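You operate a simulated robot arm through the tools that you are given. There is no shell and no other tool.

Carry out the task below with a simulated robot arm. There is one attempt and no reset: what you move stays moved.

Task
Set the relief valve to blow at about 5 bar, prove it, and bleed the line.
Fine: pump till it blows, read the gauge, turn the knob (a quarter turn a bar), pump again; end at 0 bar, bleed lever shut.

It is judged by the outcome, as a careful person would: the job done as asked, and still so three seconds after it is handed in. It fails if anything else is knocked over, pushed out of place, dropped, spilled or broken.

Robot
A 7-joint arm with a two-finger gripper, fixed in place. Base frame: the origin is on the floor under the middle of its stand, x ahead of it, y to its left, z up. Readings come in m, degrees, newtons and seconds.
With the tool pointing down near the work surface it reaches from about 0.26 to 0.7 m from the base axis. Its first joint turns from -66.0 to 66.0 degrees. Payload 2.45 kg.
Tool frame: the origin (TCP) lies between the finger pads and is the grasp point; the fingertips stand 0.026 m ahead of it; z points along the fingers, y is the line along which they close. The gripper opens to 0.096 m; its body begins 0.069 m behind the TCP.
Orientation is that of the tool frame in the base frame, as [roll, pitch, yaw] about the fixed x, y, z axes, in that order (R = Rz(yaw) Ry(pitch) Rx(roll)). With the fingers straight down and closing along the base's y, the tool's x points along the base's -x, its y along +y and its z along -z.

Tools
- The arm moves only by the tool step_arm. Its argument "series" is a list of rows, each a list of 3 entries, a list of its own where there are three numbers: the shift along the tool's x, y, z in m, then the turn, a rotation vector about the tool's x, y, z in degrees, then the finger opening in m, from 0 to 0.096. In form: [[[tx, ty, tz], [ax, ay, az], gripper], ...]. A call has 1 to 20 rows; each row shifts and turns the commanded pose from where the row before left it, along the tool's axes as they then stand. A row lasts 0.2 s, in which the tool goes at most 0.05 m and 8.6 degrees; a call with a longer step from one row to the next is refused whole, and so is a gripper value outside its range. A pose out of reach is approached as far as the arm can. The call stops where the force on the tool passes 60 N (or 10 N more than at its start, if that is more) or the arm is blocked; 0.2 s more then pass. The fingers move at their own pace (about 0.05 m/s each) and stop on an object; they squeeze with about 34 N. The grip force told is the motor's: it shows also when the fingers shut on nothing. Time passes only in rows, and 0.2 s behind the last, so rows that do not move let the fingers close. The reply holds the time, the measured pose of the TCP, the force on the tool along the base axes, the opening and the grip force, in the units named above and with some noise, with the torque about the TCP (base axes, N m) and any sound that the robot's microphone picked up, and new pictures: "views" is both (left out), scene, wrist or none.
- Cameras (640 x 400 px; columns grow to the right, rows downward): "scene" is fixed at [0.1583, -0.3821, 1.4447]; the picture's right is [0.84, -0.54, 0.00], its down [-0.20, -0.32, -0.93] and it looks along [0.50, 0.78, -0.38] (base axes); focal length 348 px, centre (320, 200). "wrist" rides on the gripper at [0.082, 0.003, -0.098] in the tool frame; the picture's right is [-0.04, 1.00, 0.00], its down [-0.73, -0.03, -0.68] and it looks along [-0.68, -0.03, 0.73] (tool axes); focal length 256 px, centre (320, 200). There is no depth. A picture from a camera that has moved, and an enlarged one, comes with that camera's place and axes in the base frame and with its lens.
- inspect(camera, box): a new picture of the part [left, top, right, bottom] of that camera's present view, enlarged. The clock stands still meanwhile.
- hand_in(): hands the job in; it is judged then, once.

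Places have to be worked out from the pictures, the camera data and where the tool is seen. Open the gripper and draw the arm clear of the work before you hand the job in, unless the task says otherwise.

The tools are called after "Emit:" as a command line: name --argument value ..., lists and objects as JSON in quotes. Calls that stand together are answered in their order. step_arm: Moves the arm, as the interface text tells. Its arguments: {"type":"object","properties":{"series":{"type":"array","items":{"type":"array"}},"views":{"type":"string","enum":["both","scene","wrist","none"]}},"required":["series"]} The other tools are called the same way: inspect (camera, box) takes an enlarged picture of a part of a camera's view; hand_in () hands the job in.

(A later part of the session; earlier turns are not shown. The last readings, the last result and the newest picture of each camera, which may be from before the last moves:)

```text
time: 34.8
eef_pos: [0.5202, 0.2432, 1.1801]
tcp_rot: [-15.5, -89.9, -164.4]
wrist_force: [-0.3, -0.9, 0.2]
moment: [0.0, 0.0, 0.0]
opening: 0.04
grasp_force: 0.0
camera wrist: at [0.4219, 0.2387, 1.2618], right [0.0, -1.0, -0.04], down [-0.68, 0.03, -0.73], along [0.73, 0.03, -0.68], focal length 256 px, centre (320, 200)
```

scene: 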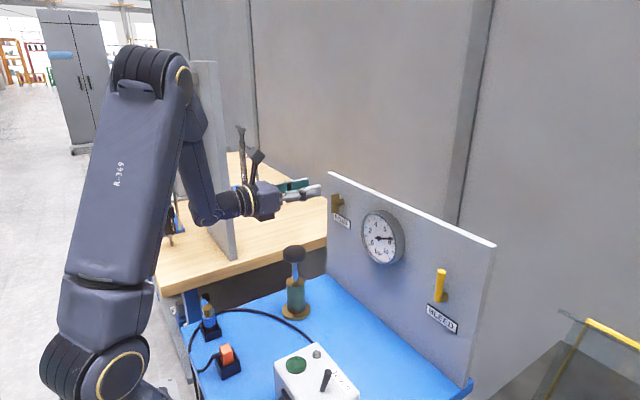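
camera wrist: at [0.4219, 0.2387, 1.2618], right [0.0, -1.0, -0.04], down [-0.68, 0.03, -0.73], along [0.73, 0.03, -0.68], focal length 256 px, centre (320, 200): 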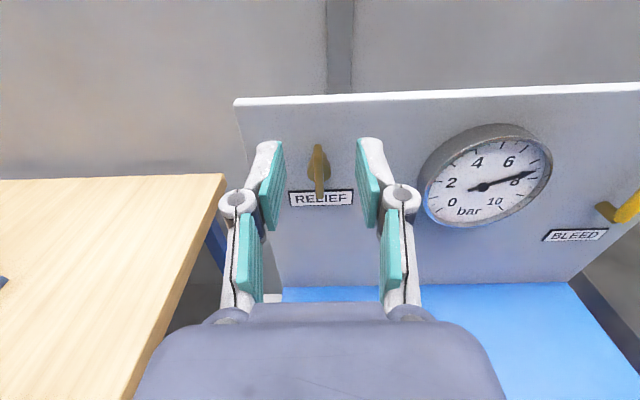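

The tool points forward with the camera on top, and the tab sits neatly between the fingers in the wrist view. I'll zoom in to refine its position.

Emit:
inspect --camera "wrist" --box '[240, 120, 400, 220]'

Emit:
inspect --camera "scene" --box '[230, 150, 390, 250]'

```text
4.00 times, centred on (320, 170) of wrist
camera zoom: at [0.4219, 0.2387, 1.2618], right [0.0, -1.0, -0.04], down [-0.68, 0.03, -0.73], along [0.73, 0.03, -0.68], focal length 1024 px, centre (320, 320)
```

zoom: 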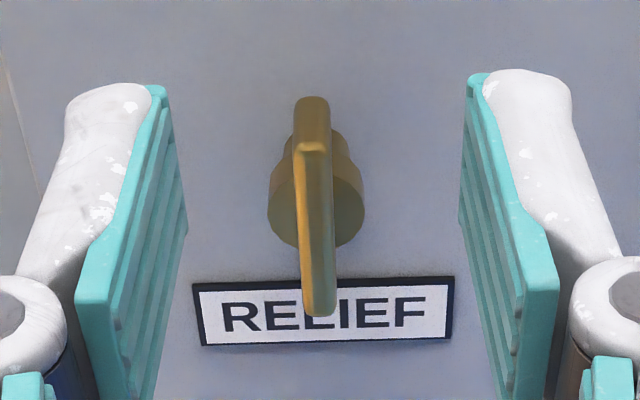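

```text
4.00 times, centred on (310, 200) of scene
camera zoom: at [0.1583, -0.3821, 1.4447], right [0.84, -0.54, 0.0], down [-0.2, -0.32, -0.93], along [0.5, 0.78, -0.38], focal length 1393 px, centre (360, 200)
```

zoom: 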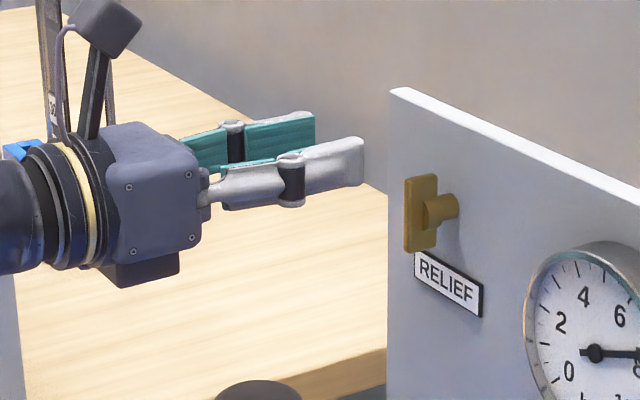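

The tab is centred at about z = 1.124 with its front edge at x = 0.595, and it lines up well between the pads in y. I'll lower 56 mm and advance partway with the fingers open.

Emit:
step_arm --series '[[[-0.019, -0.001, 0], [0, 0, 0], 0.04], [[-0.019, 0, 0], [0, 0, 0], 0.04], [[-0.018, 0, 0], [0, 0, 0], 0.04], [[0, 0, 0.02], [0, 0, 0], 0.04], [[0, 0, 0.018], [0, 0, 0], 0.04], [[0, 0, 0], [0, 0, 0], 0.04]]'

Emit:
inspect --camera "wrist" --box '[240, 120, 400, 220]'

Emit:
inspect --camera "scene" --box '[230, 170, 390, 270]'

```text
time: 36.2
eef_pos: [0.5587, 0.2422, 1.1245]
tcp_rot: [26.2, -90.0, 153.8]
wrist_force: [0.4, 0.6, -0.5]
moment: [0.01, 0.01, 0.02]
opening: 0.0398
grasp_force: 0.1
camera wrist: at [0.4602, 0.2403, 1.2059], right [0.0, -1.0, -0.04], down [-0.68, 0.03, -0.73], along [0.73, 0.03, -0.68], focal length 256 px, centre (320, 200)
```

scene: 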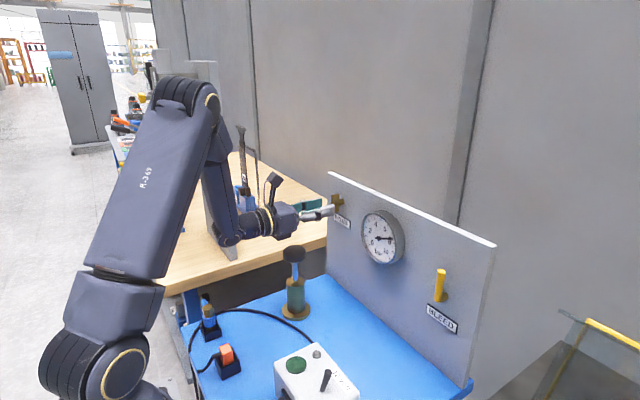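
wrist: 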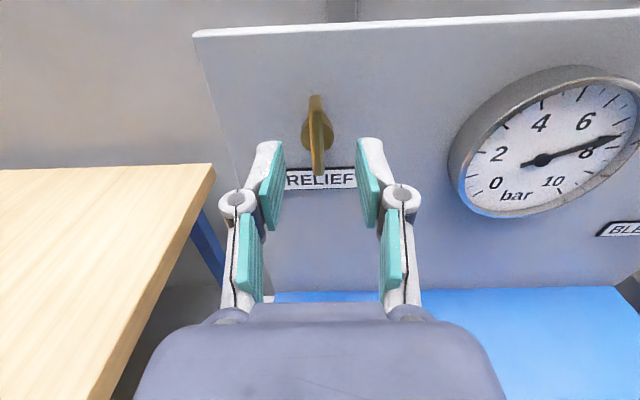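

```text
4.00 times, centred on (320, 170) of wrist
camera zoom: at [0.4602, 0.2403, 1.2059], right [0.0, -1.0, -0.04], down [-0.68, 0.03, -0.73], along [0.73, 0.03, -0.68], focal length 1024 px, centre (320, 320)
```

zoom: 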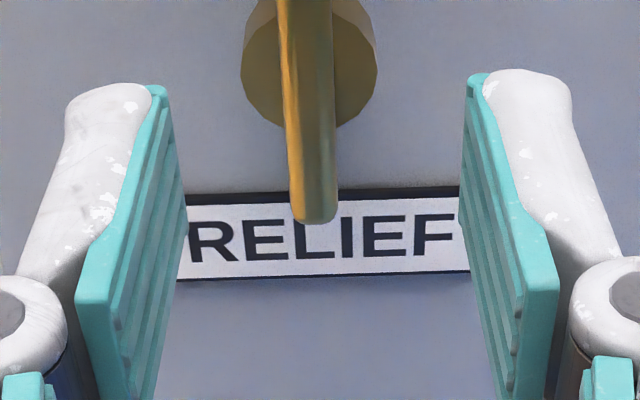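

```text
4.00 times, centred on (310, 220) of scene
camera zoom: at [0.1583, -0.3821, 1.4447], right [0.84, -0.54, 0.0], down [-0.2, -0.32, -0.93], along [0.5, 0.78, -0.38], focal length 1393 px, centre (360, 120)
```

zoom: 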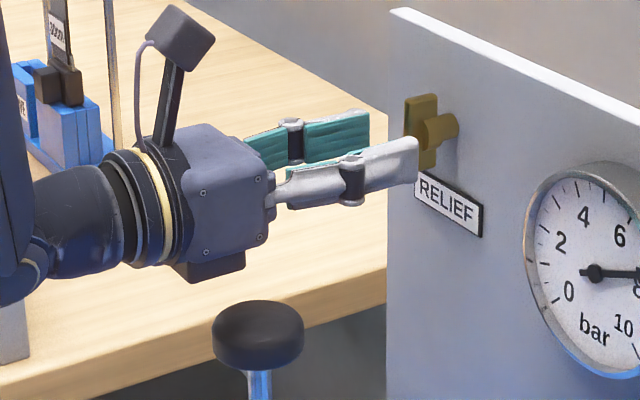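

The tips are just short of the tab and the gripper body clears the pump knob. The tab is about 2 mm to the +y side of the tool axis, so I'll shift 2 mm, advance 19 mm so the pads overlap it, and close.

Emit:
step_arm --series '[[[0, -0.002, 0.01], [0, 0, 0], 0.04], [[0, 0, 0.0095], [0, 0, 0], 0.04], [[0, 0, 0], [0, 0, 0], 0.03], [[0, 0, 0], [0, 0, 0], 0.02], [[0, 0, 0], [0, 0, 0], 0.014], [[0, 0, 0], [0, 0, 0], 0.014]]'

Emit:
inspect --camera "wrist" --box '[240, 80, 400, 180]'

Emit:
inspect --camera "scene" --box '[290, 180, 370, 240]'

```text
time: 37.6
eef_pos: [0.5767, 0.2452, 1.1229]
tcp_rot: [74.1, -90.0, 105.9]
wrist_force: [-0.3, 0.6, 0.7]
moment: [0.01, -0.01, -0.01]
opening: 0.014
grasp_force: 0.0
camera wrist: at [0.4789, 0.2421, 1.2053], right [0.0, -1.0, -0.04], down [-0.68, 0.03, -0.73], along [0.73, 0.03, -0.68], focal length 256 px, centre (320, 200)
```

scene: 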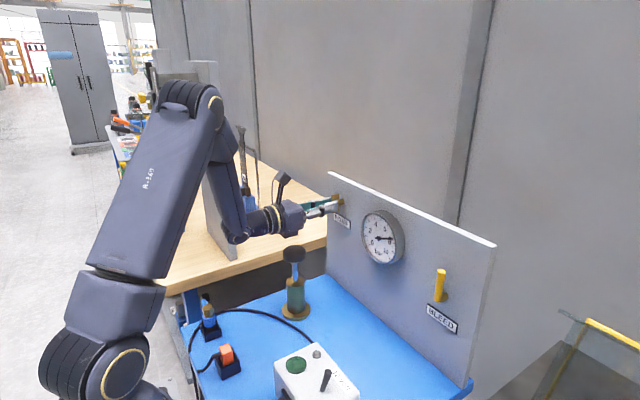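
wrist: 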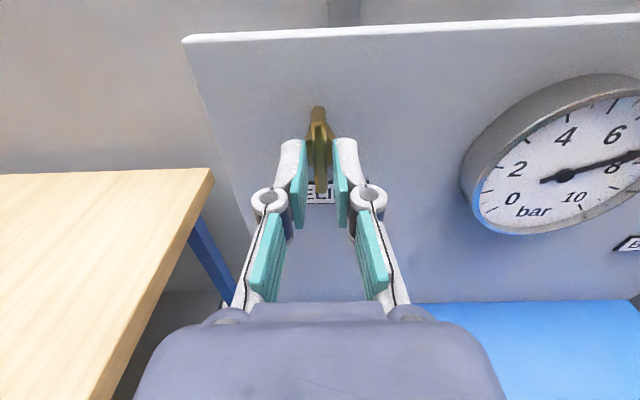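

```text
4.00 times, centred on (320, 130) of wrist
camera zoom: at [0.4789, 0.2421, 1.2053], right [0.0, -1.0, -0.04], down [-0.68, 0.03, -0.73], along [0.73, 0.03, -0.68], focal length 1024 px, centre (320, 480)
```

zoom: 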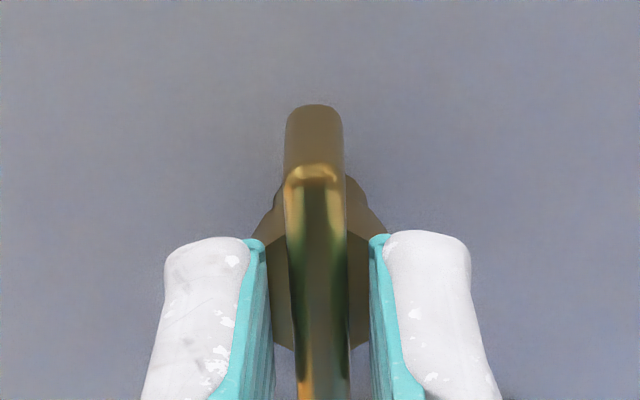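

```text
6.67 times, centred on (330, 210) of scene
camera zoom: at [0.1583, -0.3821, 1.4447], right [0.84, -0.54, 0.0], down [-0.2, -0.32, -0.93], along [0.5, 0.78, -0.38], focal length 2322 px, centre (253, 133)
```

zoom: 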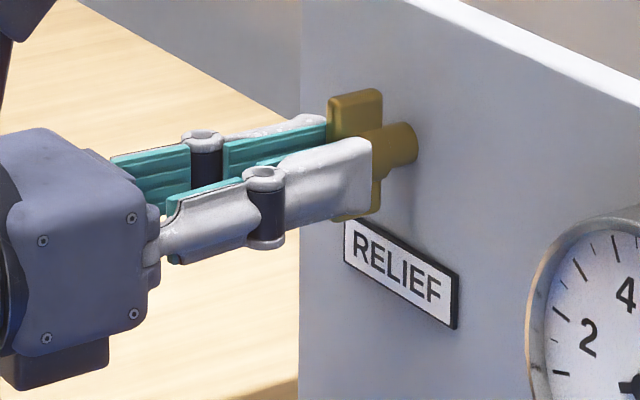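

The pads straddle the tab cleanly with the tool axis on the knob axis. I'll close the grip and turn about 32° anticlockwise (as seen from the front), then watch the gauge. If the valve is loosening, the pressure should fall with it.

Emit:
step_arm --series '[[[0, 0, 0], [0, 0, 0], 0.004], [[0, 0, 0], [0, 0, 0], 0.0], [[0, 0, 0], [0, 0, 0], 0.0], [[0, 0, 0], [0, 0, -8], 0.0], [[0, 0, 0], [0, 0, -8], 0.0], [[0, 0, 0], [0, 0, -8], 0.0], [[0, 0, 0], [0, 0, -8], 0.0], [[0, 0, 0], [0, 0, 0], 0.0]]'

Emit:
inspect --camera "scene" --box '[340, 200, 420, 275]'

Emit:
inspect --camera "scene" --box '[290, 180, 370, 240]'

```text
time: 39.4
eef_pos: [0.577, 0.2456, 1.1235]
tcp_rot: [90.1, -57.9, 89.9]
wrist_force: [-21.1, -9.4, -0.4]
moment: [0.02, -0.29, 0.06]
opening: 0.008
grasp_force: 34.5
camera wrist: at [0.479, 0.2856, 1.1948], right [0.0, -0.87, 0.5], down [-0.68, -0.37, -0.64], along [0.73, -0.34, -0.59], focal length 256 px, centre (320, 200)
```

scene: 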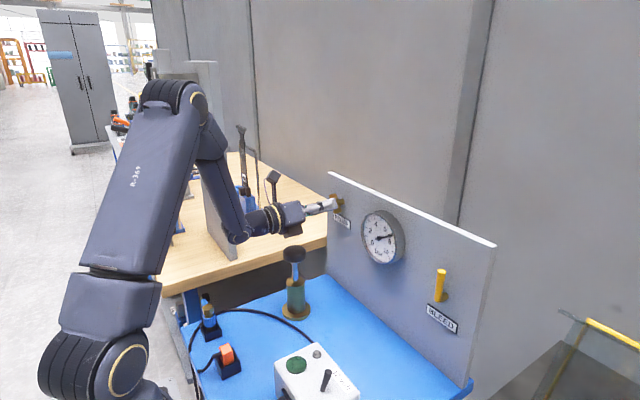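
wrist: 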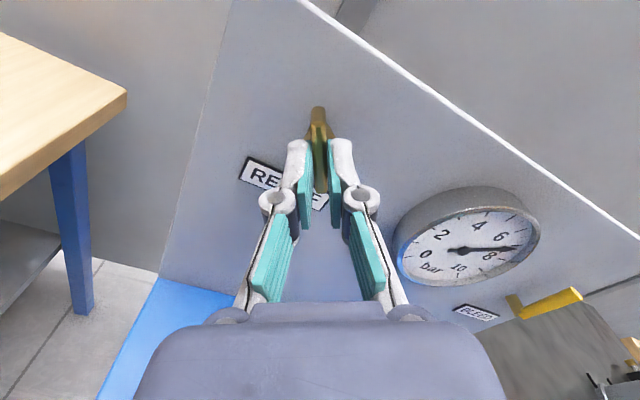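

```text
5.33 times, centred on (380, 238) of scene
camera zoom: at [0.1575, -0.3824, 1.4447], right [0.84, -0.54, 0.0], down [-0.2, -0.32, -0.93], along [0.5, 0.78, -0.37], focal length 1858 px, centre (0, 0)
```

zoom: 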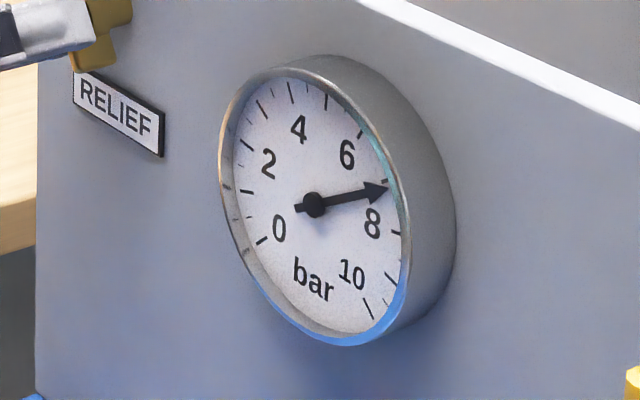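

```text
6.67 times, centred on (330, 210) of scene
camera zoom: at [0.1575, -0.3824, 1.4447], right [0.84, -0.54, 0.0], down [-0.2, -0.32, -0.93], along [0.5, 0.78, -0.37], focal length 2322 px, centre (253, 133)
```

zoom: 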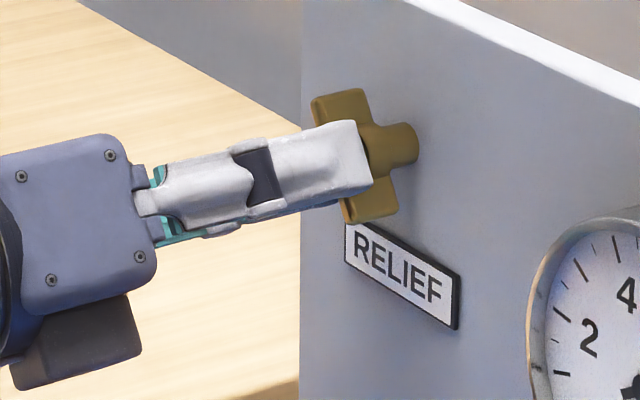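

The needle fell to about 7.1 bar, as expected for a third of a quarter turn, so anticlockwise lowers the setting. I'll keep turning to about 88° in total, easing back 1 mm to relieve the axial push.

Emit:
step_arm --series '[[[0, 0, -0.001], [0, 0, -8], 0.0], [[0, 0, 0], [0, 0, -8], 0.0], [[0, 0, 0], [0, 0, -8], 0.0], [[0, 0, 0], [0, 0, -8], 0.0], [[0, 0, 0], [0, 0, -8], 0.0], [[0, 0, 0], [0, 0, -8], 0.0], [[0, 0, 0], [0, 0, -8], 0.0], [[0, 0, 0], [0, 0, 0], 0.0]]'

Emit:
inspect --camera "scene" --box '[340, 200, 420, 275]'

Emit:
inspect --camera "scene" --box '[290, 180, 370, 240]'

```text
time: 41.2
eef_pos: [0.5766, 0.2443, 1.1249]
tcp_rot: [90.1, -1.9, 89.8]
wrist_force: [-1.9, -14.0, -0.3]
moment: [-0.03, -0.01, 0.37]
opening: 0.008
grasp_force: 34.3
camera wrist: at [0.4791, 0.3263, 1.1304], right [0.0, -0.07, 1.0], down [-0.68, -0.73, -0.05], along [0.73, -0.68, -0.05], focal length 256 px, centre (320, 200)
```

scene: 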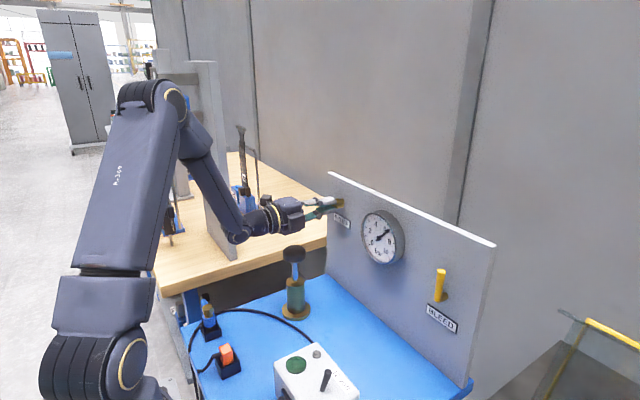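
wrist: 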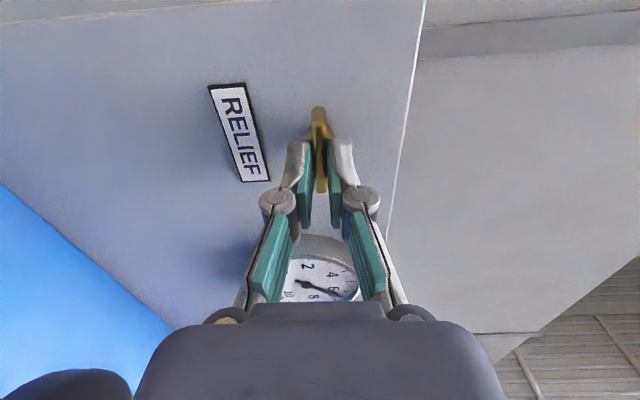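

```text
5.33 times, centred on (380, 238) of scene
camera zoom: at [0.1582, -0.3825, 1.4446], right [0.84, -0.54, 0.0], down [-0.2, -0.32, -0.93], along [0.5, 0.78, -0.37], focal length 1858 px, centre (0, 0)
```

zoom: 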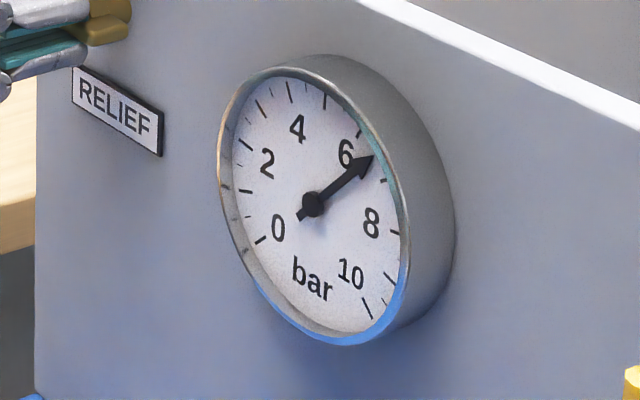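

```text
6.67 times, centred on (330, 210) of scene
camera zoom: at [0.1582, -0.3825, 1.4446], right [0.84, -0.54, 0.0], down [-0.2, -0.32, -0.93], along [0.5, 0.78, -0.37], focal length 2322 px, centre (253, 133)
```

zoom: 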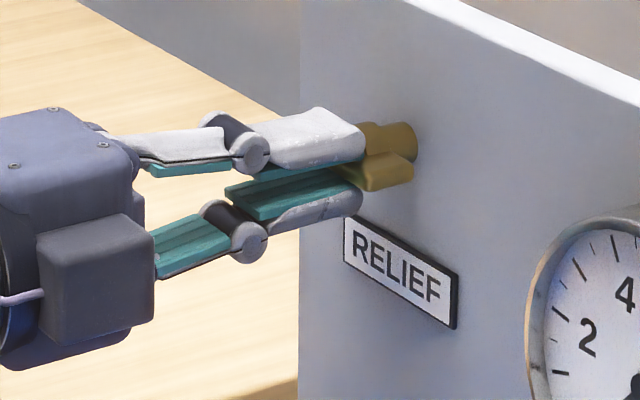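

The valve is at about 6.5 bar after roughly 88° of turn, exactly on the quarter-turn-per-bar rate. About 137° remains, so I'll release, back off, roll the tool back 180° (camera to the right) and re-grip.

Emit:
step_arm --series '[[[0, 0, 0], [0, 0, 0], 0.02], [[0, 0, 0], [0, 0, 0], 0.04], [[0, 0, 0], [0, 0, 0], 0.04], [[0, 0, -0.02], [0, 0, 0], 0.04], [[0, 0, -0.02], [0, 0, 0], 0.04], [[0, 0, 0], [0, 0, 8.5], 0.04], [[0, 0, 0], [0, 0, 8.5], 0.04], [[0, 0, 0], [0, 0, 8.5], 0.04], [[0, 0, 0], [0, 0, 8.5], 0.04], [[0, 0, 0], [0, 0, 8.5], 0.04], [[0, 0, 0], [0, 0, 8.5], 0.04], [[0, 0, 0], [0, 0, 8.5], 0.04], [[0, 0, 0], [0, 0, 8.5], 0.04], [[0, 0, 0], [0, 0, 8.5], 0.04], [[0, 0, 0], [0, 0, 8.5], 0.04], [[0, 0, 0], [0, 0, 0], 0.04]]'

Emit:
inspect --camera "scene" --box '[290, 180, 370, 240]'

```text
time: 44.6
eef_pos: [0.5374, 0.2452, 1.1248]
tcp_rot: [89.7, -87.1, 90.3]
wrist_force: [0.9, 0.0, 0.0]
moment: [0.02, -0.01, 0.03]
opening: 0.0404
grasp_force: 0.1
camera wrist: at [0.4387, 0.2465, 1.2055], right [0.0, -1.0, 0.01], down [-0.68, -0.01, -0.73], along [0.73, -0.01, -0.68], focal length 256 px, centre (320, 200)
```

scene: 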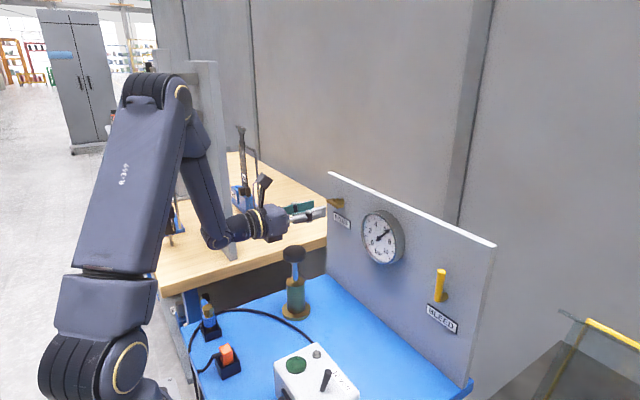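
wrist: 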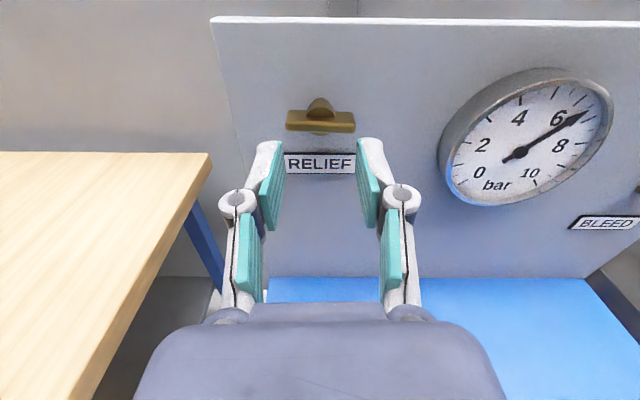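

```text
6.67 times, centred on (330, 210) of scene
camera zoom: at [0.1583, -0.3821, 1.4447], right [0.84, -0.54, 0.0], down [-0.2, -0.32, -0.93], along [0.5, 0.78, -0.38], focal length 2322 px, centre (253, 133)
```

zoom: 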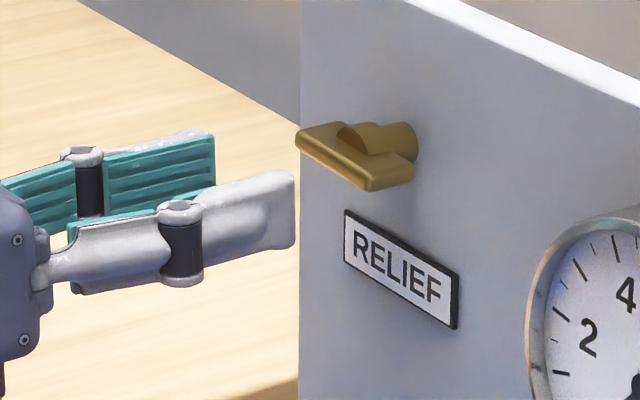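

The tab stayed horizontal and the line reads about 6.5 bar. I'll finish the roll, 95° more, so the fingers close vertically onto the tab again.

Emit:
step_arm --series '[[[0, 0, 0], [0, 0, 8.5], 0.04], [[0, 0, 0], [0, 0, 8.5], 0.04], [[0, 0, 0], [0, 0, 8.5], 0.04], [[0, 0, 0], [0, 0, 8.5], 0.04], [[0, 0, 0], [0, 0, 8.5], 0.04], [[0, 0, 0], [0, 0, 8.5], 0.04], [[0, 0, 0], [0, 0, 8.5], 0.04], [[0, 0, 0], [0, 0, 8.5], 0.04], [[0, 0, 0], [0, 0, 8.5], 0.04], [[0, 0, 0], [0, 0, 8.5], 0.04], [[0, 0, 0], [0, 0, 8.5], 0.04], [[0, 0, 0], [0, 0, 1.5], 0.04], [[0, 0, 0], [0, 0, 0], 0.04]]'

Emit:
inspect --camera "wrist" --box '[240, 80, 400, 180]'

Emit:
inspect --camera "scene" --box '[250, 170, 370, 260]'

```text
time: 47.4
eef_pos: [0.5356, 0.2453, 1.1248]
tcp_rot: [-90.0, 2.1, -89.9]
wrist_force: [0.6, 0.2, 0.0]
moment: [0.02, -0.01, 0.01]
opening: 0.0402
grasp_force: 0.0
camera wrist: at [0.4384, 0.1642, 1.1178], right [0.0, 0.08, -1.0], down [-0.68, 0.73, 0.06], along [0.73, 0.68, 0.05], focal length 256 px, centre (320, 200)
```

scene: 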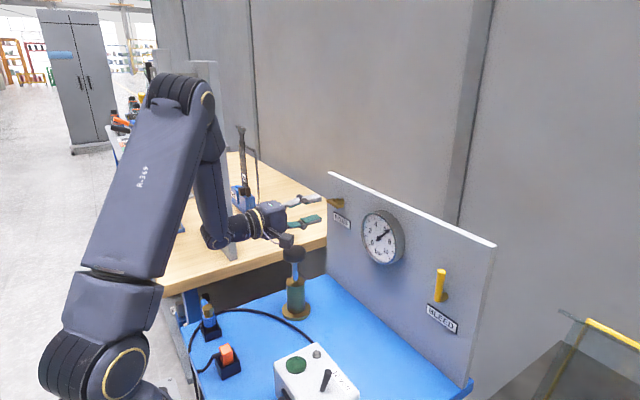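
wrist: 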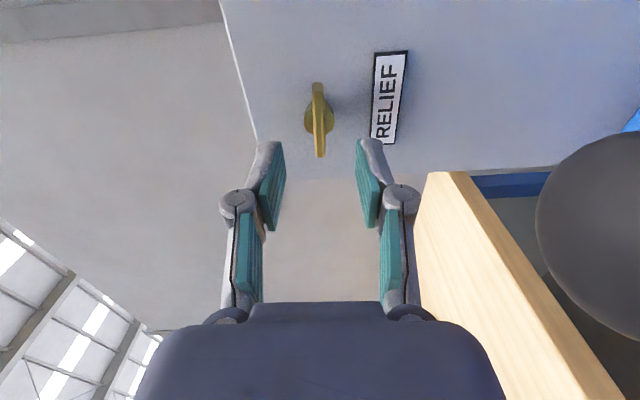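

```text
4.00 times, centred on (320, 130) of wrist
camera zoom: at [0.4384, 0.1642, 1.1178], right [0.0, 0.08, -1.0], down [-0.68, 0.73, 0.06], along [0.73, 0.68, 0.05], focal length 1024 px, centre (320, 480)
```

zoom: 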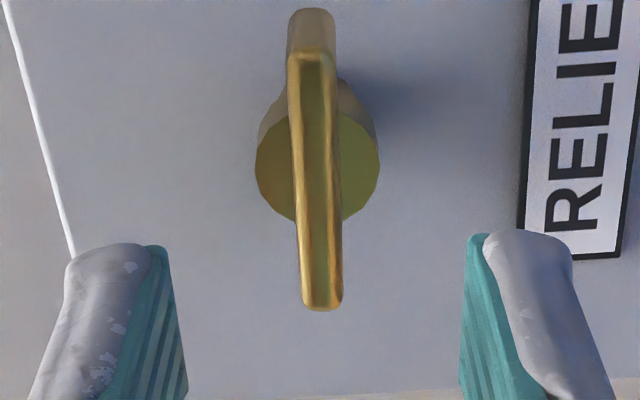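

```text
4.44 times, centred on (310, 215) of scene
camera zoom: at [0.1583, -0.3821, 1.4447], right [0.84, -0.54, 0.0], down [-0.2, -0.32, -0.93], along [0.5, 0.78, -0.38], focal length 1548 px, centre (364, 133)
```

zoom: 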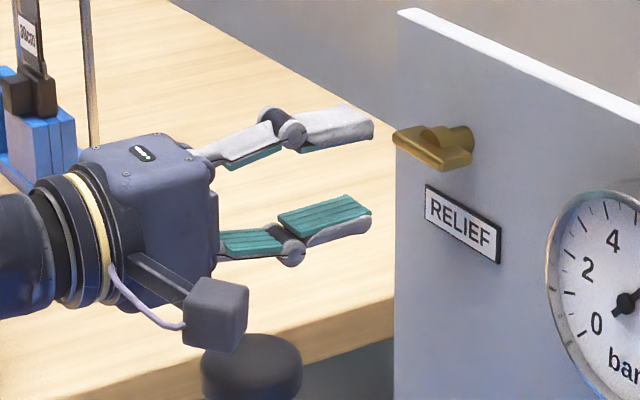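

The fingers are lined up on the tab (axis centred on the hub), and the camera clears the pump knob. I'll advance, grip and turn a further 64° anticlockwise, then read the gauge.

Emit:
step_arm --series '[[[0, 0, 0.02], [0, 0, 0], 0.04], [[0, 0, 0.02], [0, 0, 0], 0.04], [[0, 0, 0], [0, 0, 0], 0.02], [[0, 0, 0], [0, 0, 0], 0.005], [[0, 0, 0], [0, 0, 0], 0.0], [[0, 0, 0], [0, 0, 0], 0.0], [[0, 0, 0], [0, 0, -8], 0.0], [[0, 0, 0], [0, 0, -8], 0.0], [[0, 0, 0], [0, 0, -8], 0.0], [[0, 0, 0], [0, 0, -8], 0.0], [[0, 0, 0], [0, 0, -8], 0.0], [[0, 0, 0], [0, 0, -8], 0.0], [[0, 0, 0], [0, 0, -8], 0.0], [[0, 0, 0], [0, 0, -8], 0.0], [[0, 0, 0], [0, 0, 0], 0.0]]'

Emit:
inspect --camera "scene" --box '[340, 200, 420, 275]'

Emit:
inspect --camera "scene" --box '[290, 180, 370, 240]'

```text
time: 50.6
eef_pos: [0.5766, 0.2451, 1.1234]
tcp_rot: [-90.1, -62.0, -89.8]
wrist_force: [-11.3, -2.9, 3.6]
moment: [-0.01, 0.73, 0.4]
opening: 0.0077
grasp_force: 33.7
camera wrist: at [0.4776, 0.2047, 1.1942], right [0.0, -0.86, -0.5], down [-0.68, 0.37, -0.63], along [0.73, 0.34, -0.59], focal length 256 px, centre (320, 200)
```

scene: 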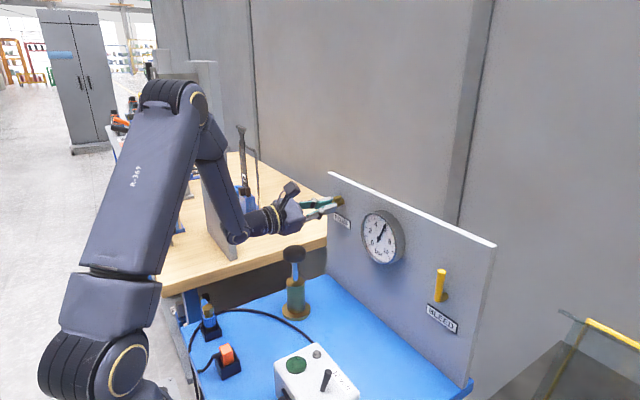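
wrist: 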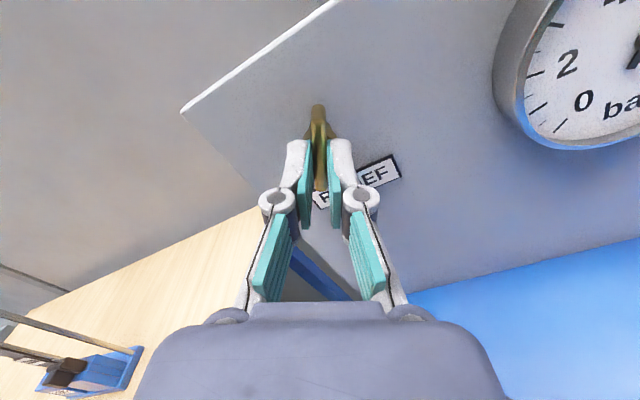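

```text
5.33 times, centred on (380, 238) of scene
camera zoom: at [0.1579, -0.3822, 1.4447], right [0.84, -0.54, 0.0], down [-0.2, -0.32, -0.93], along [0.5, 0.78, -0.38], focal length 1858 px, centre (0, 0)
```

zoom: 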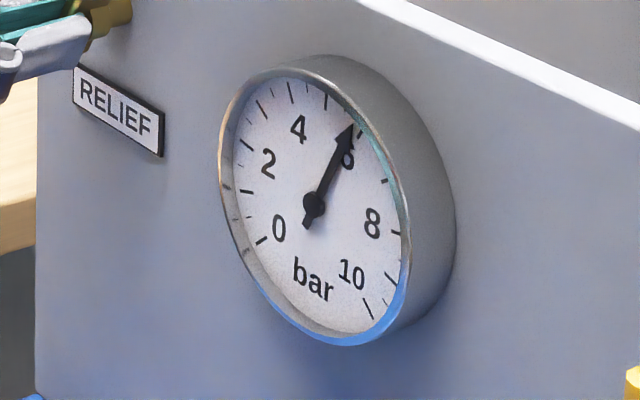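

```text
6.67 times, centred on (330, 210) of scene
camera zoom: at [0.1579, -0.3822, 1.4447], right [0.84, -0.54, 0.0], down [-0.2, -0.32, -0.93], along [0.5, 0.78, -0.38], focal length 2322 px, centre (253, 133)
```

zoom: 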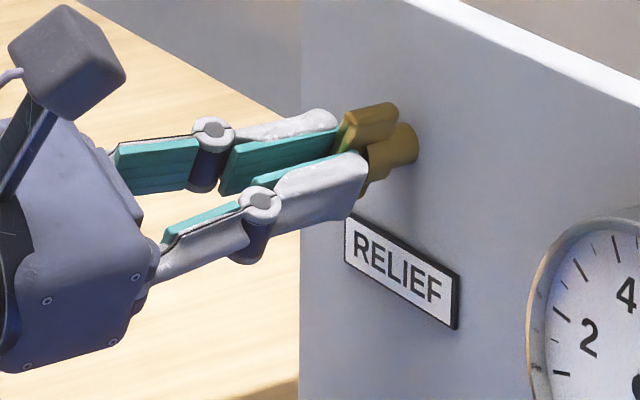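

The gauge is down to about 5.8 bar at 152°, right on the predicted line. I'll turn another 72° towards 5.0.

Emit:
step_arm --series '[[[0, 0, 0], [0, 0, -8], 0.0], [[0, 0, 0], [0, 0, -8], 0.0], [[0, 0, 0], [0, 0, -8], 0.0], [[0, 0, 0], [0, 0, -8], 0.0], [[0, 0, 0], [0, 0, -8], 0.0], [[0, 0, 0], [0, 0, -8], 0.0], [[0, 0, 0], [0, 0, -8], 0.0], [[0, 0, 0], [0, 0, -8], 0.0], [[0, 0, 0], [0, 0, -8], 0.0], [[0, 0, 0], [0, 0, 0], 0.0]]'

Emit:
inspect --camera "scene" --box '[340, 200, 420, 275]'

Emit:
inspect --camera "scene" --box '[290, 180, 370, 240]'

```text
time: 52.8
eef_pos: [0.5767, 0.2447, 1.1241]
tcp_rot: [90.1, -45.8, 89.9]
wrist_force: [-24.9, -10.7, 0.2]
moment: [-0.03, 0.14, -0.23]
opening: 0.008
grasp_force: 34.6
camera wrist: at [0.4779, 0.2992, 1.1847], right [0.0, -0.74, 0.67], down [-0.68, -0.49, -0.55], along [0.73, -0.45, -0.51], focal length 256 px, centre (320, 200)
```

scene: 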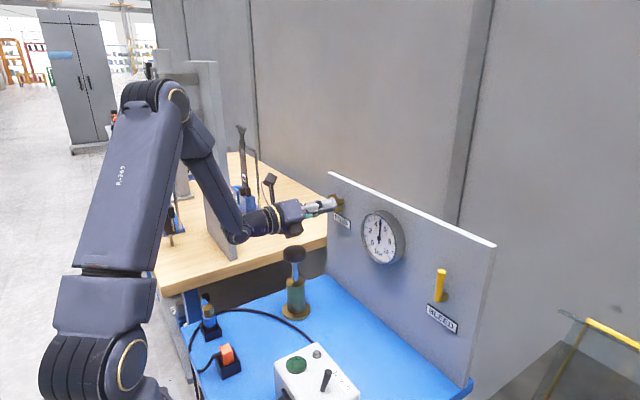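
wrist: 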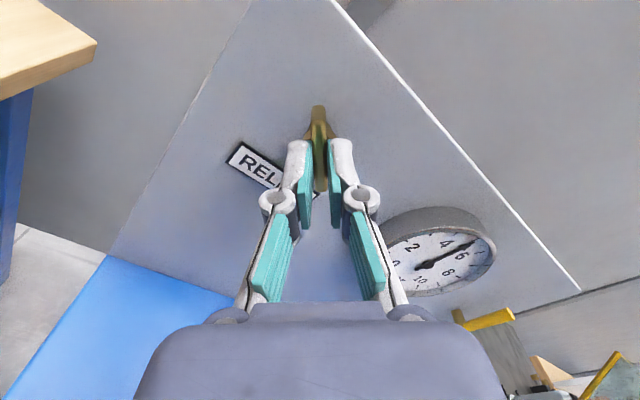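

```text
5.33 times, centred on (380, 238) of scene
camera zoom: at [0.1575, -0.3824, 1.4447], right [0.84, -0.54, 0.0], down [-0.2, -0.32, -0.93], along [0.5, 0.78, -0.37], focal length 1858 px, centre (0, 0)
```

zoom: 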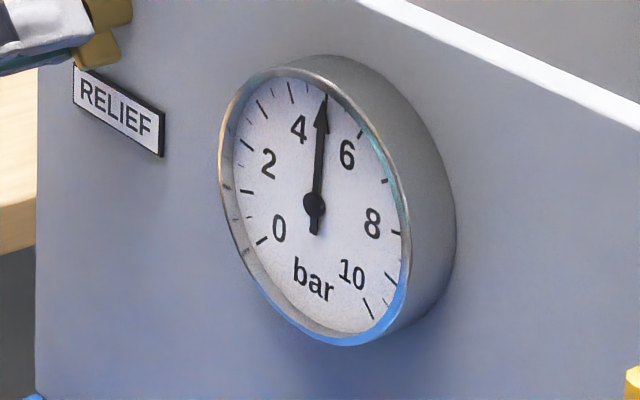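

```text
6.67 times, centred on (330, 210) of scene
camera zoom: at [0.1575, -0.3824, 1.4447], right [0.84, -0.54, 0.0], down [-0.2, -0.32, -0.93], along [0.5, 0.78, -0.37], focal length 2322 px, centre (253, 133)
```

zoom: 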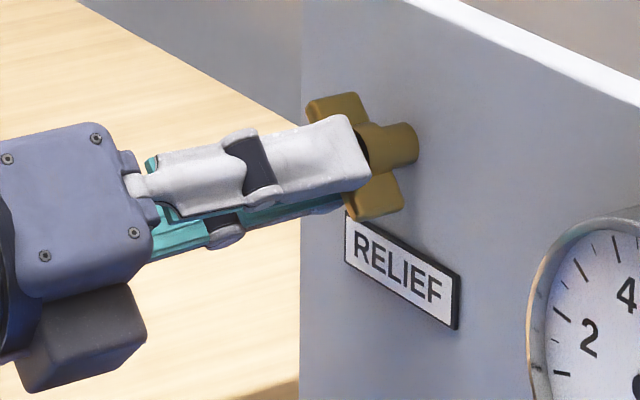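

The needle points straight at 5.0 bar. I'll release gently, back off, and check that the knob stays put.

Emit:
step_arm --series '[[[0, 0, -0.001], [0, 0, 0], 0.0], [[0, 0, 0], [0, 0, 0], 0.015], [[0, 0, 0], [0, 0, 0], 0.03], [[0, 0, 0], [0, 0, 0], 0.04], [[0, 0, -0.03], [0, 0, 0], 0.04], [[0, 0, -0.03], [0, 0, 0], 0.04], [[0, 0, 0], [0, 0, 7.4], 0.04], [[0, 0, 0], [0, 0, 7.4], 0.04], [[0, 0, 0], [0, 0, 7.4], 0.04], [[0, 0, 0], [0, 0, 7.4], 0.04], [[0, 0, 0], [0, 0, 7.4], 0.04], [[0, 0, 0], [0, 0, 7.2], 0.04], [[0, 0, 0], [0, 0, 0], 0.04]]'

Emit:
inspect --camera "scene" --box '[310, 180, 420, 275]'

Emit:
inspect --camera "wrist" --box '[240, 60, 640, 260]'

```text
time: 55.6
eef_pos: [0.5163, 0.2454, 1.1241]
tcp_rot: [-88.1, -89.6, -91.9]
wrist_force: [0.1, 0.9, -0.2]
moment: [0.0, 0.02, 0.02]
opening: 0.04
grasp_force: 0.0
camera wrist: at [0.418, 0.242, 1.2059], right [0.0, -1.0, -0.05], down [-0.68, 0.03, -0.73], along [0.73, 0.03, -0.68], focal length 256 px, centre (320, 200)
```

scene: 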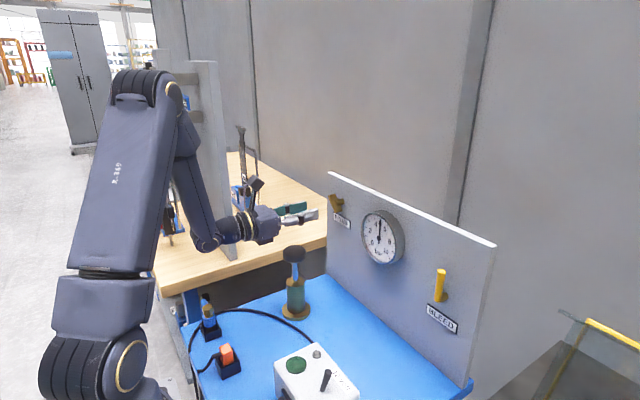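
wrist: 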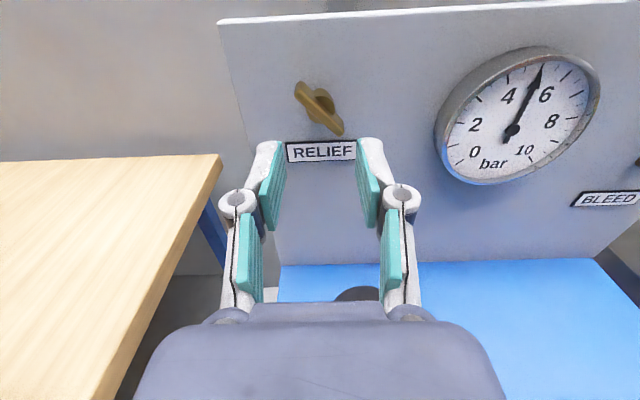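

```text
4.21 times, centred on (365, 228) of scene
camera zoom: at [0.1583, -0.3821, 1.4447], right [0.84, -0.54, 0.0], down [-0.2, -0.32, -0.93], along [0.5, 0.78, -0.38], focal length 1467 px, centre (130, 84)
```

zoom: 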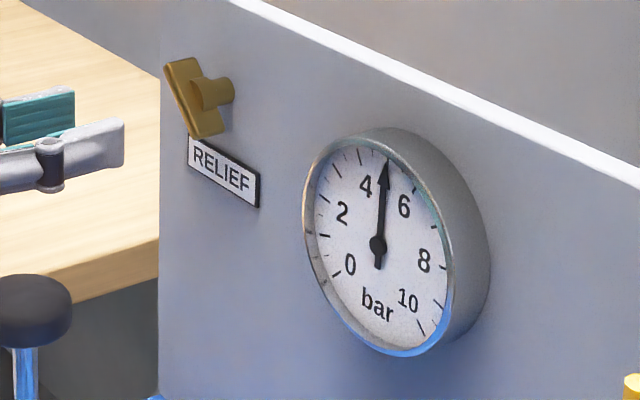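

```text
1.60 times, centred on (440, 160) of wrist
camera zoom: at [0.418, 0.242, 1.2059], right [0.0, -1.0, -0.05], down [-0.68, 0.03, -0.73], along [0.73, 0.03, -0.68], focal length 410 px, centre (128, 264)
```

zoom: 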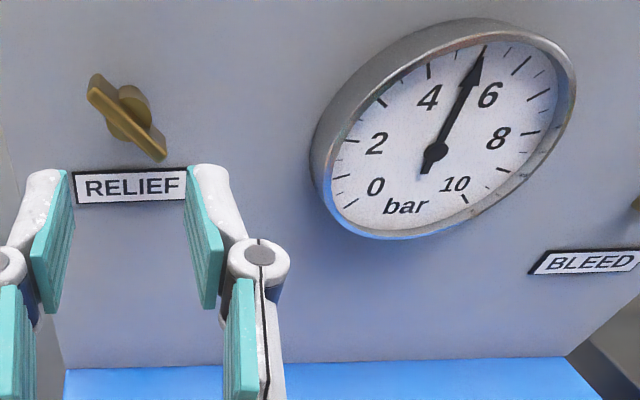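

The knob stays where I left it and the gauge sits at 5.0 bar in both views. Next I'll go back to tool-down, rolling the camera back to the base side, so I can pump again and prove the setting.

Emit:
step_arm --series '[[[0.0142, 0.0023, -0.0105], [0, -8.2, 0], 0.04], [[0.0126, 0.0023, -0.0124], [0, -8.2, 0], 0.04], [[0.0106, 0.0023, -0.0141], [0, -8.2, 0], 0.04], [[0.0085, 0.0023, -0.0154], [0, -8.2, 0], 0.04], [[0.0062, 0.0023, -0.0165], [0, -8.2, 0], 0.04], [[0.0038, 0.0023, -0.0172], [0, -8.2, 0], 0.04], [[0.0014, 0.0023, -0.0176], [0, -8.2, 0], 0.04], [[-0.0011, 0.0023, -0.0177], [0, -8.2, 0], 0.02], [[-0.0037, 0.0023, -0.0172], [0, -8.2, 0], 0.0], [[-0.0061, 0.0023, -0.0165], [0, -8.2, 0], 0.0], [[-0.0084, 0.0023, -0.0156], [0, -8.0, 0], 0.0], [[0, 0, 0], [0, 0, 8.5], 0.0], [[0, 0, 0], [0, 0, 8.5], 0.0], [[0, 0, 0], [0, 0, 8.5], 0.0], [[0, 0, 0], [0, 0, 8.5], 0.0], [[0, 0, 0], [0, 0, 8.5], 0.0], [[0, 0, 0], [0, 0, 8.5], 0.0], [[0, 0, 0], [0, 0, 8.5], 0.0], [[0, 0, 0], [0, 0, 8.5], 0.0], [[0, 0, 0], [0, 0, 8.5], 0.0]]' --views "scene"

Emit:
step_arm --series '[[[0, 0, 0], [0, 0, 8.5], 0.0], [[0, 0, 0], [0, 0, 8.5], 0.0], [[0, 0, 0], [0, 0, 8.5], 0.0], [[0, 0, 0], [0, 0, 8.5], 0.0], [[0, 0, 0], [0, 0, 8.5], 0.0], [[0, 0, 0], [0, 0, 8.5], 0.0], [[0, 0, 0], [0, 0, 8.5], 0.0], [[0, 0, 0], [0, 0, 8.5], 0.0], [[0, 0, 0], [0, 0, 8.5], 0.0], [[0, 0, 0], [0, 0, 8.5], 0.0], [[0, 0, 0], [0, 0, 8.5], 0.0], [[0, 0, 0], [0, 0, 8.5], 0.0], [[0, 0, 0], [0, 0, 1.5], 0.0], [[0, 0, 0], [0, 0, 0], 0.0]]'

```text
time: 59.8
eef_pos: [0.4, 0.2196, 1.28]
tcp_rot: [180.0, 0.2, -76.7]
wrist_force: [-0.1, -0.6, 1.0]
moment: [0.0, -0.01, 0.02]
opening: 0.0
grasp_force: 28.1
```

scene: 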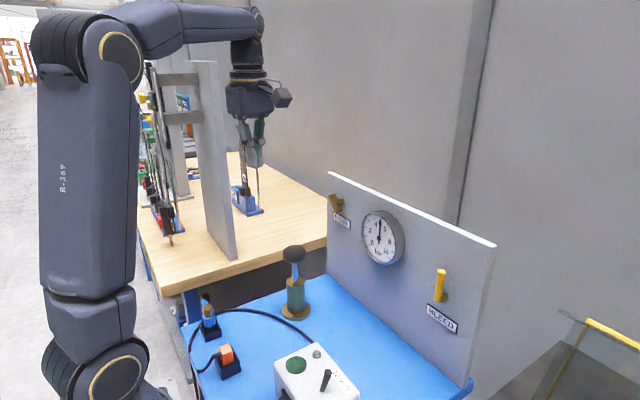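

```text
time: 62.8
eef_pos: [0.4015, 0.2197, 1.2806]
tcp_rot: [179.9, 0.0, 179.8]
wrist_force: [-0.4, 1.4, -0.1]
moment: [0.02, 0.0, -0.01]
opening: 0.0
grasp_force: 28.9
camera wrist: at [0.3192, 0.2227, 1.3785], right [0.04, 1.0, 0.0], down [0.73, -0.03, 0.68], along [0.68, -0.03, -0.73], focal length 256 px, centre (320, 200)
```

scene: 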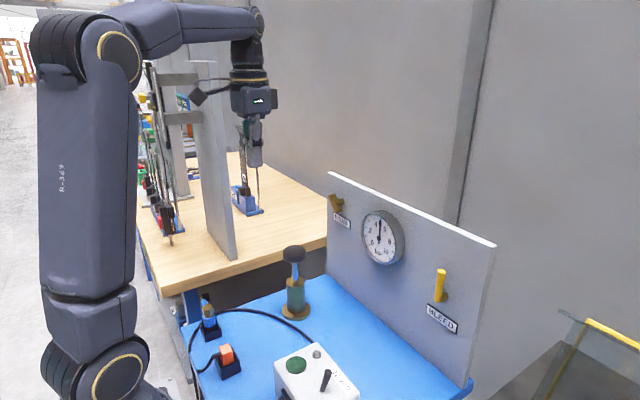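
wrist: 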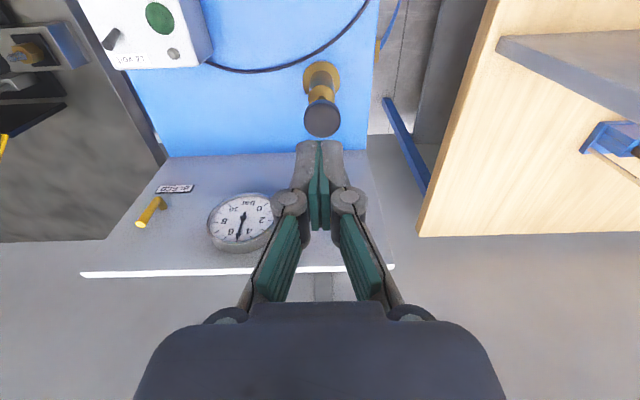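

The tool is vertical again. I'll move over the pump knob and stop just above it.

Emit:
step_arm --series '[[[-0.026, 0, 0.02], [0, 0, 0], 0.0], [[-0.026, 0, 0.03], [0, 0, 0], 0.0], [[-0.0255, 0, 0.035], [0, 0, 0], 0.0], [[0, 0, 0.045], [0, 0, 0], 0.0], [[0, 0, 0.045], [0, 0, 0], 0.0], [[0, 0, 0.018], [0, 0, 0], 0.0], [[0, 0, 0], [0, 0, 0], 0.0]]'

Emit:
inspect --camera "scene" --box '[265, 180, 425, 330]'

```text
time: 64.4
eef_pos: [0.4763, 0.2192, 1.0862]
tcp_rot: [179.9, -0.1, -180.0]
wrist_force: [0.5, -0.8, 0.1]
moment: [-0.01, 0.03, -0.01]
opening: 0.0
grasp_force: 29.0
camera wrist: at [0.396, 0.222, 1.1834], right [0.04, 1.0, 0.0], down [0.73, -0.03, 0.68], along [0.68, -0.03, -0.73], focal length 256 px, centre (320, 200)
```

scene: 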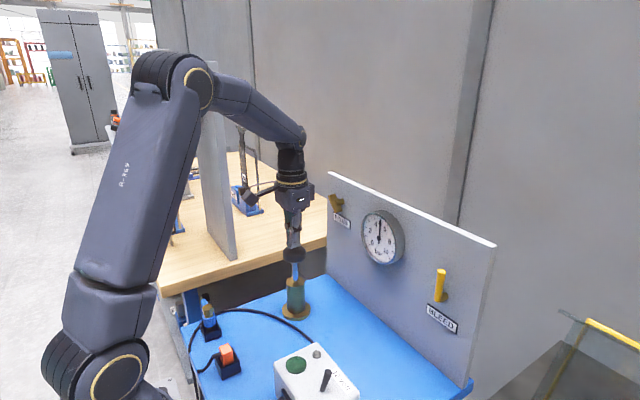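
wrist: 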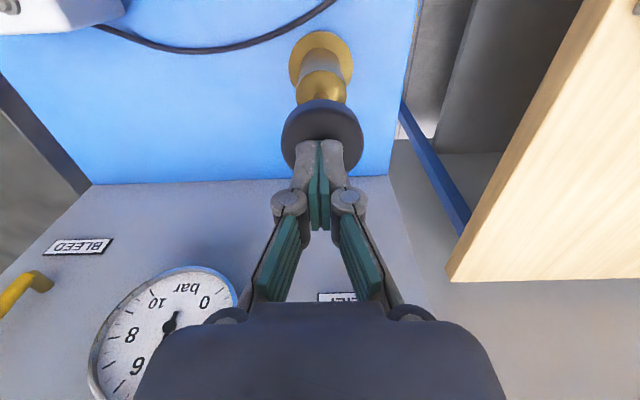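

```text
2.67 times, centred on (345, 255) of scene
camera zoom: at [0.1583, -0.3821, 1.4447], right [0.84, -0.54, 0.0], down [-0.2, -0.32, -0.93], along [0.5, 0.78, -0.38], focal length 929 px, centre (253, 53)
```

zoom: 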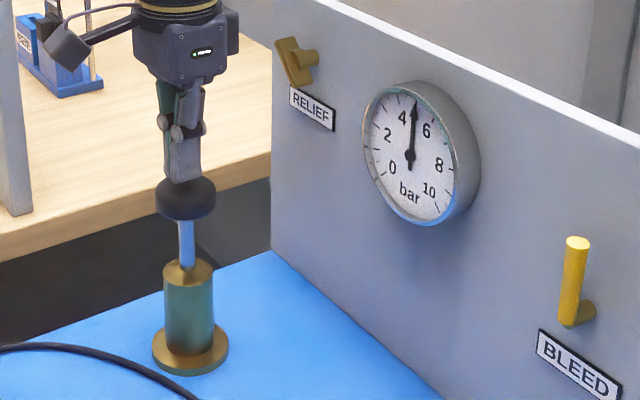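

I'm just above the knob with the line at 5.0 bar. I'll pump in stages and watch whether the gauge stays at 5, which means the valve is blowing there.

Emit:
step_arm --series '[[[-0.003, 0, 0.008], [0, 0, 0], 0.0], [[0, 0, 0.008], [0, 0, 0], 0.0], [[0, 0, 0.008], [0, 0, 0], 0.0], [[0, 0, 0.0], [0, 0, 0], 0.0]]' --views "none"

Emit:
inspect --camera "scene" --box '[340, 200, 420, 275]'

Emit:
step_arm --series '[[[0, 0, 0.008], [0, 0, 0], 0.0], [[0, 0, 0.008], [0, 0, 0], 0.0], [[0, 0, 0.007], [0, 0, 0], 0.0]]' --views "none"

Emit:
inspect --camera "scene" --box '[340, 200, 420, 275]'

```text
time: 65.4
eef_pos: [0.4815, 0.2219, 1.0626]
tcp_rot: [179.9, 0.0, -180.0]
wrist_force: [-4.3, -0.3, 7.8]
moment: [-0.01, 0.15, -0.04]
opening: 0.0062
grasp_force: 28.5
```

```text
5.33 times, centred on (380, 238) of scene
camera zoom: at [0.158, -0.3822, 1.4447], right [0.84, -0.54, 0.0], down [-0.2, -0.32, -0.93], along [0.5, 0.78, -0.38], focal length 1858 px, centre (0, 0)
```

zoom: 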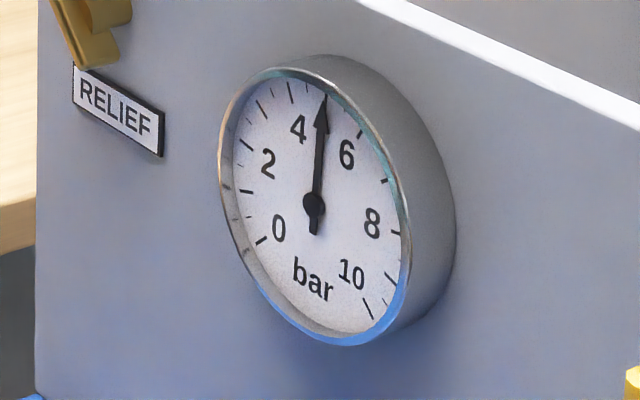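

```text
time: 66.2
eef_pos: [0.4812, 0.2208, 1.0399]
tcp_rot: [179.8, 0.1, -180.0]
wrist_force: [-6.1, -3.3, 12.2]
moment: [-0.09, 0.21, 0.0]
opening: 0.0061
grasp_force: 28.5
```

```text
5.33 times, centred on (380, 238) of scene
camera zoom: at [0.1579, -0.3823, 1.4447], right [0.84, -0.54, 0.0], down [-0.2, -0.32, -0.93], along [0.5, 0.78, -0.37], focal length 1858 px, centre (0, 0)
```

zoom: 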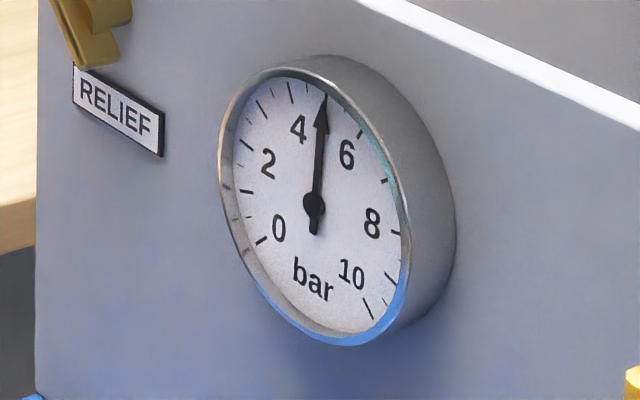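

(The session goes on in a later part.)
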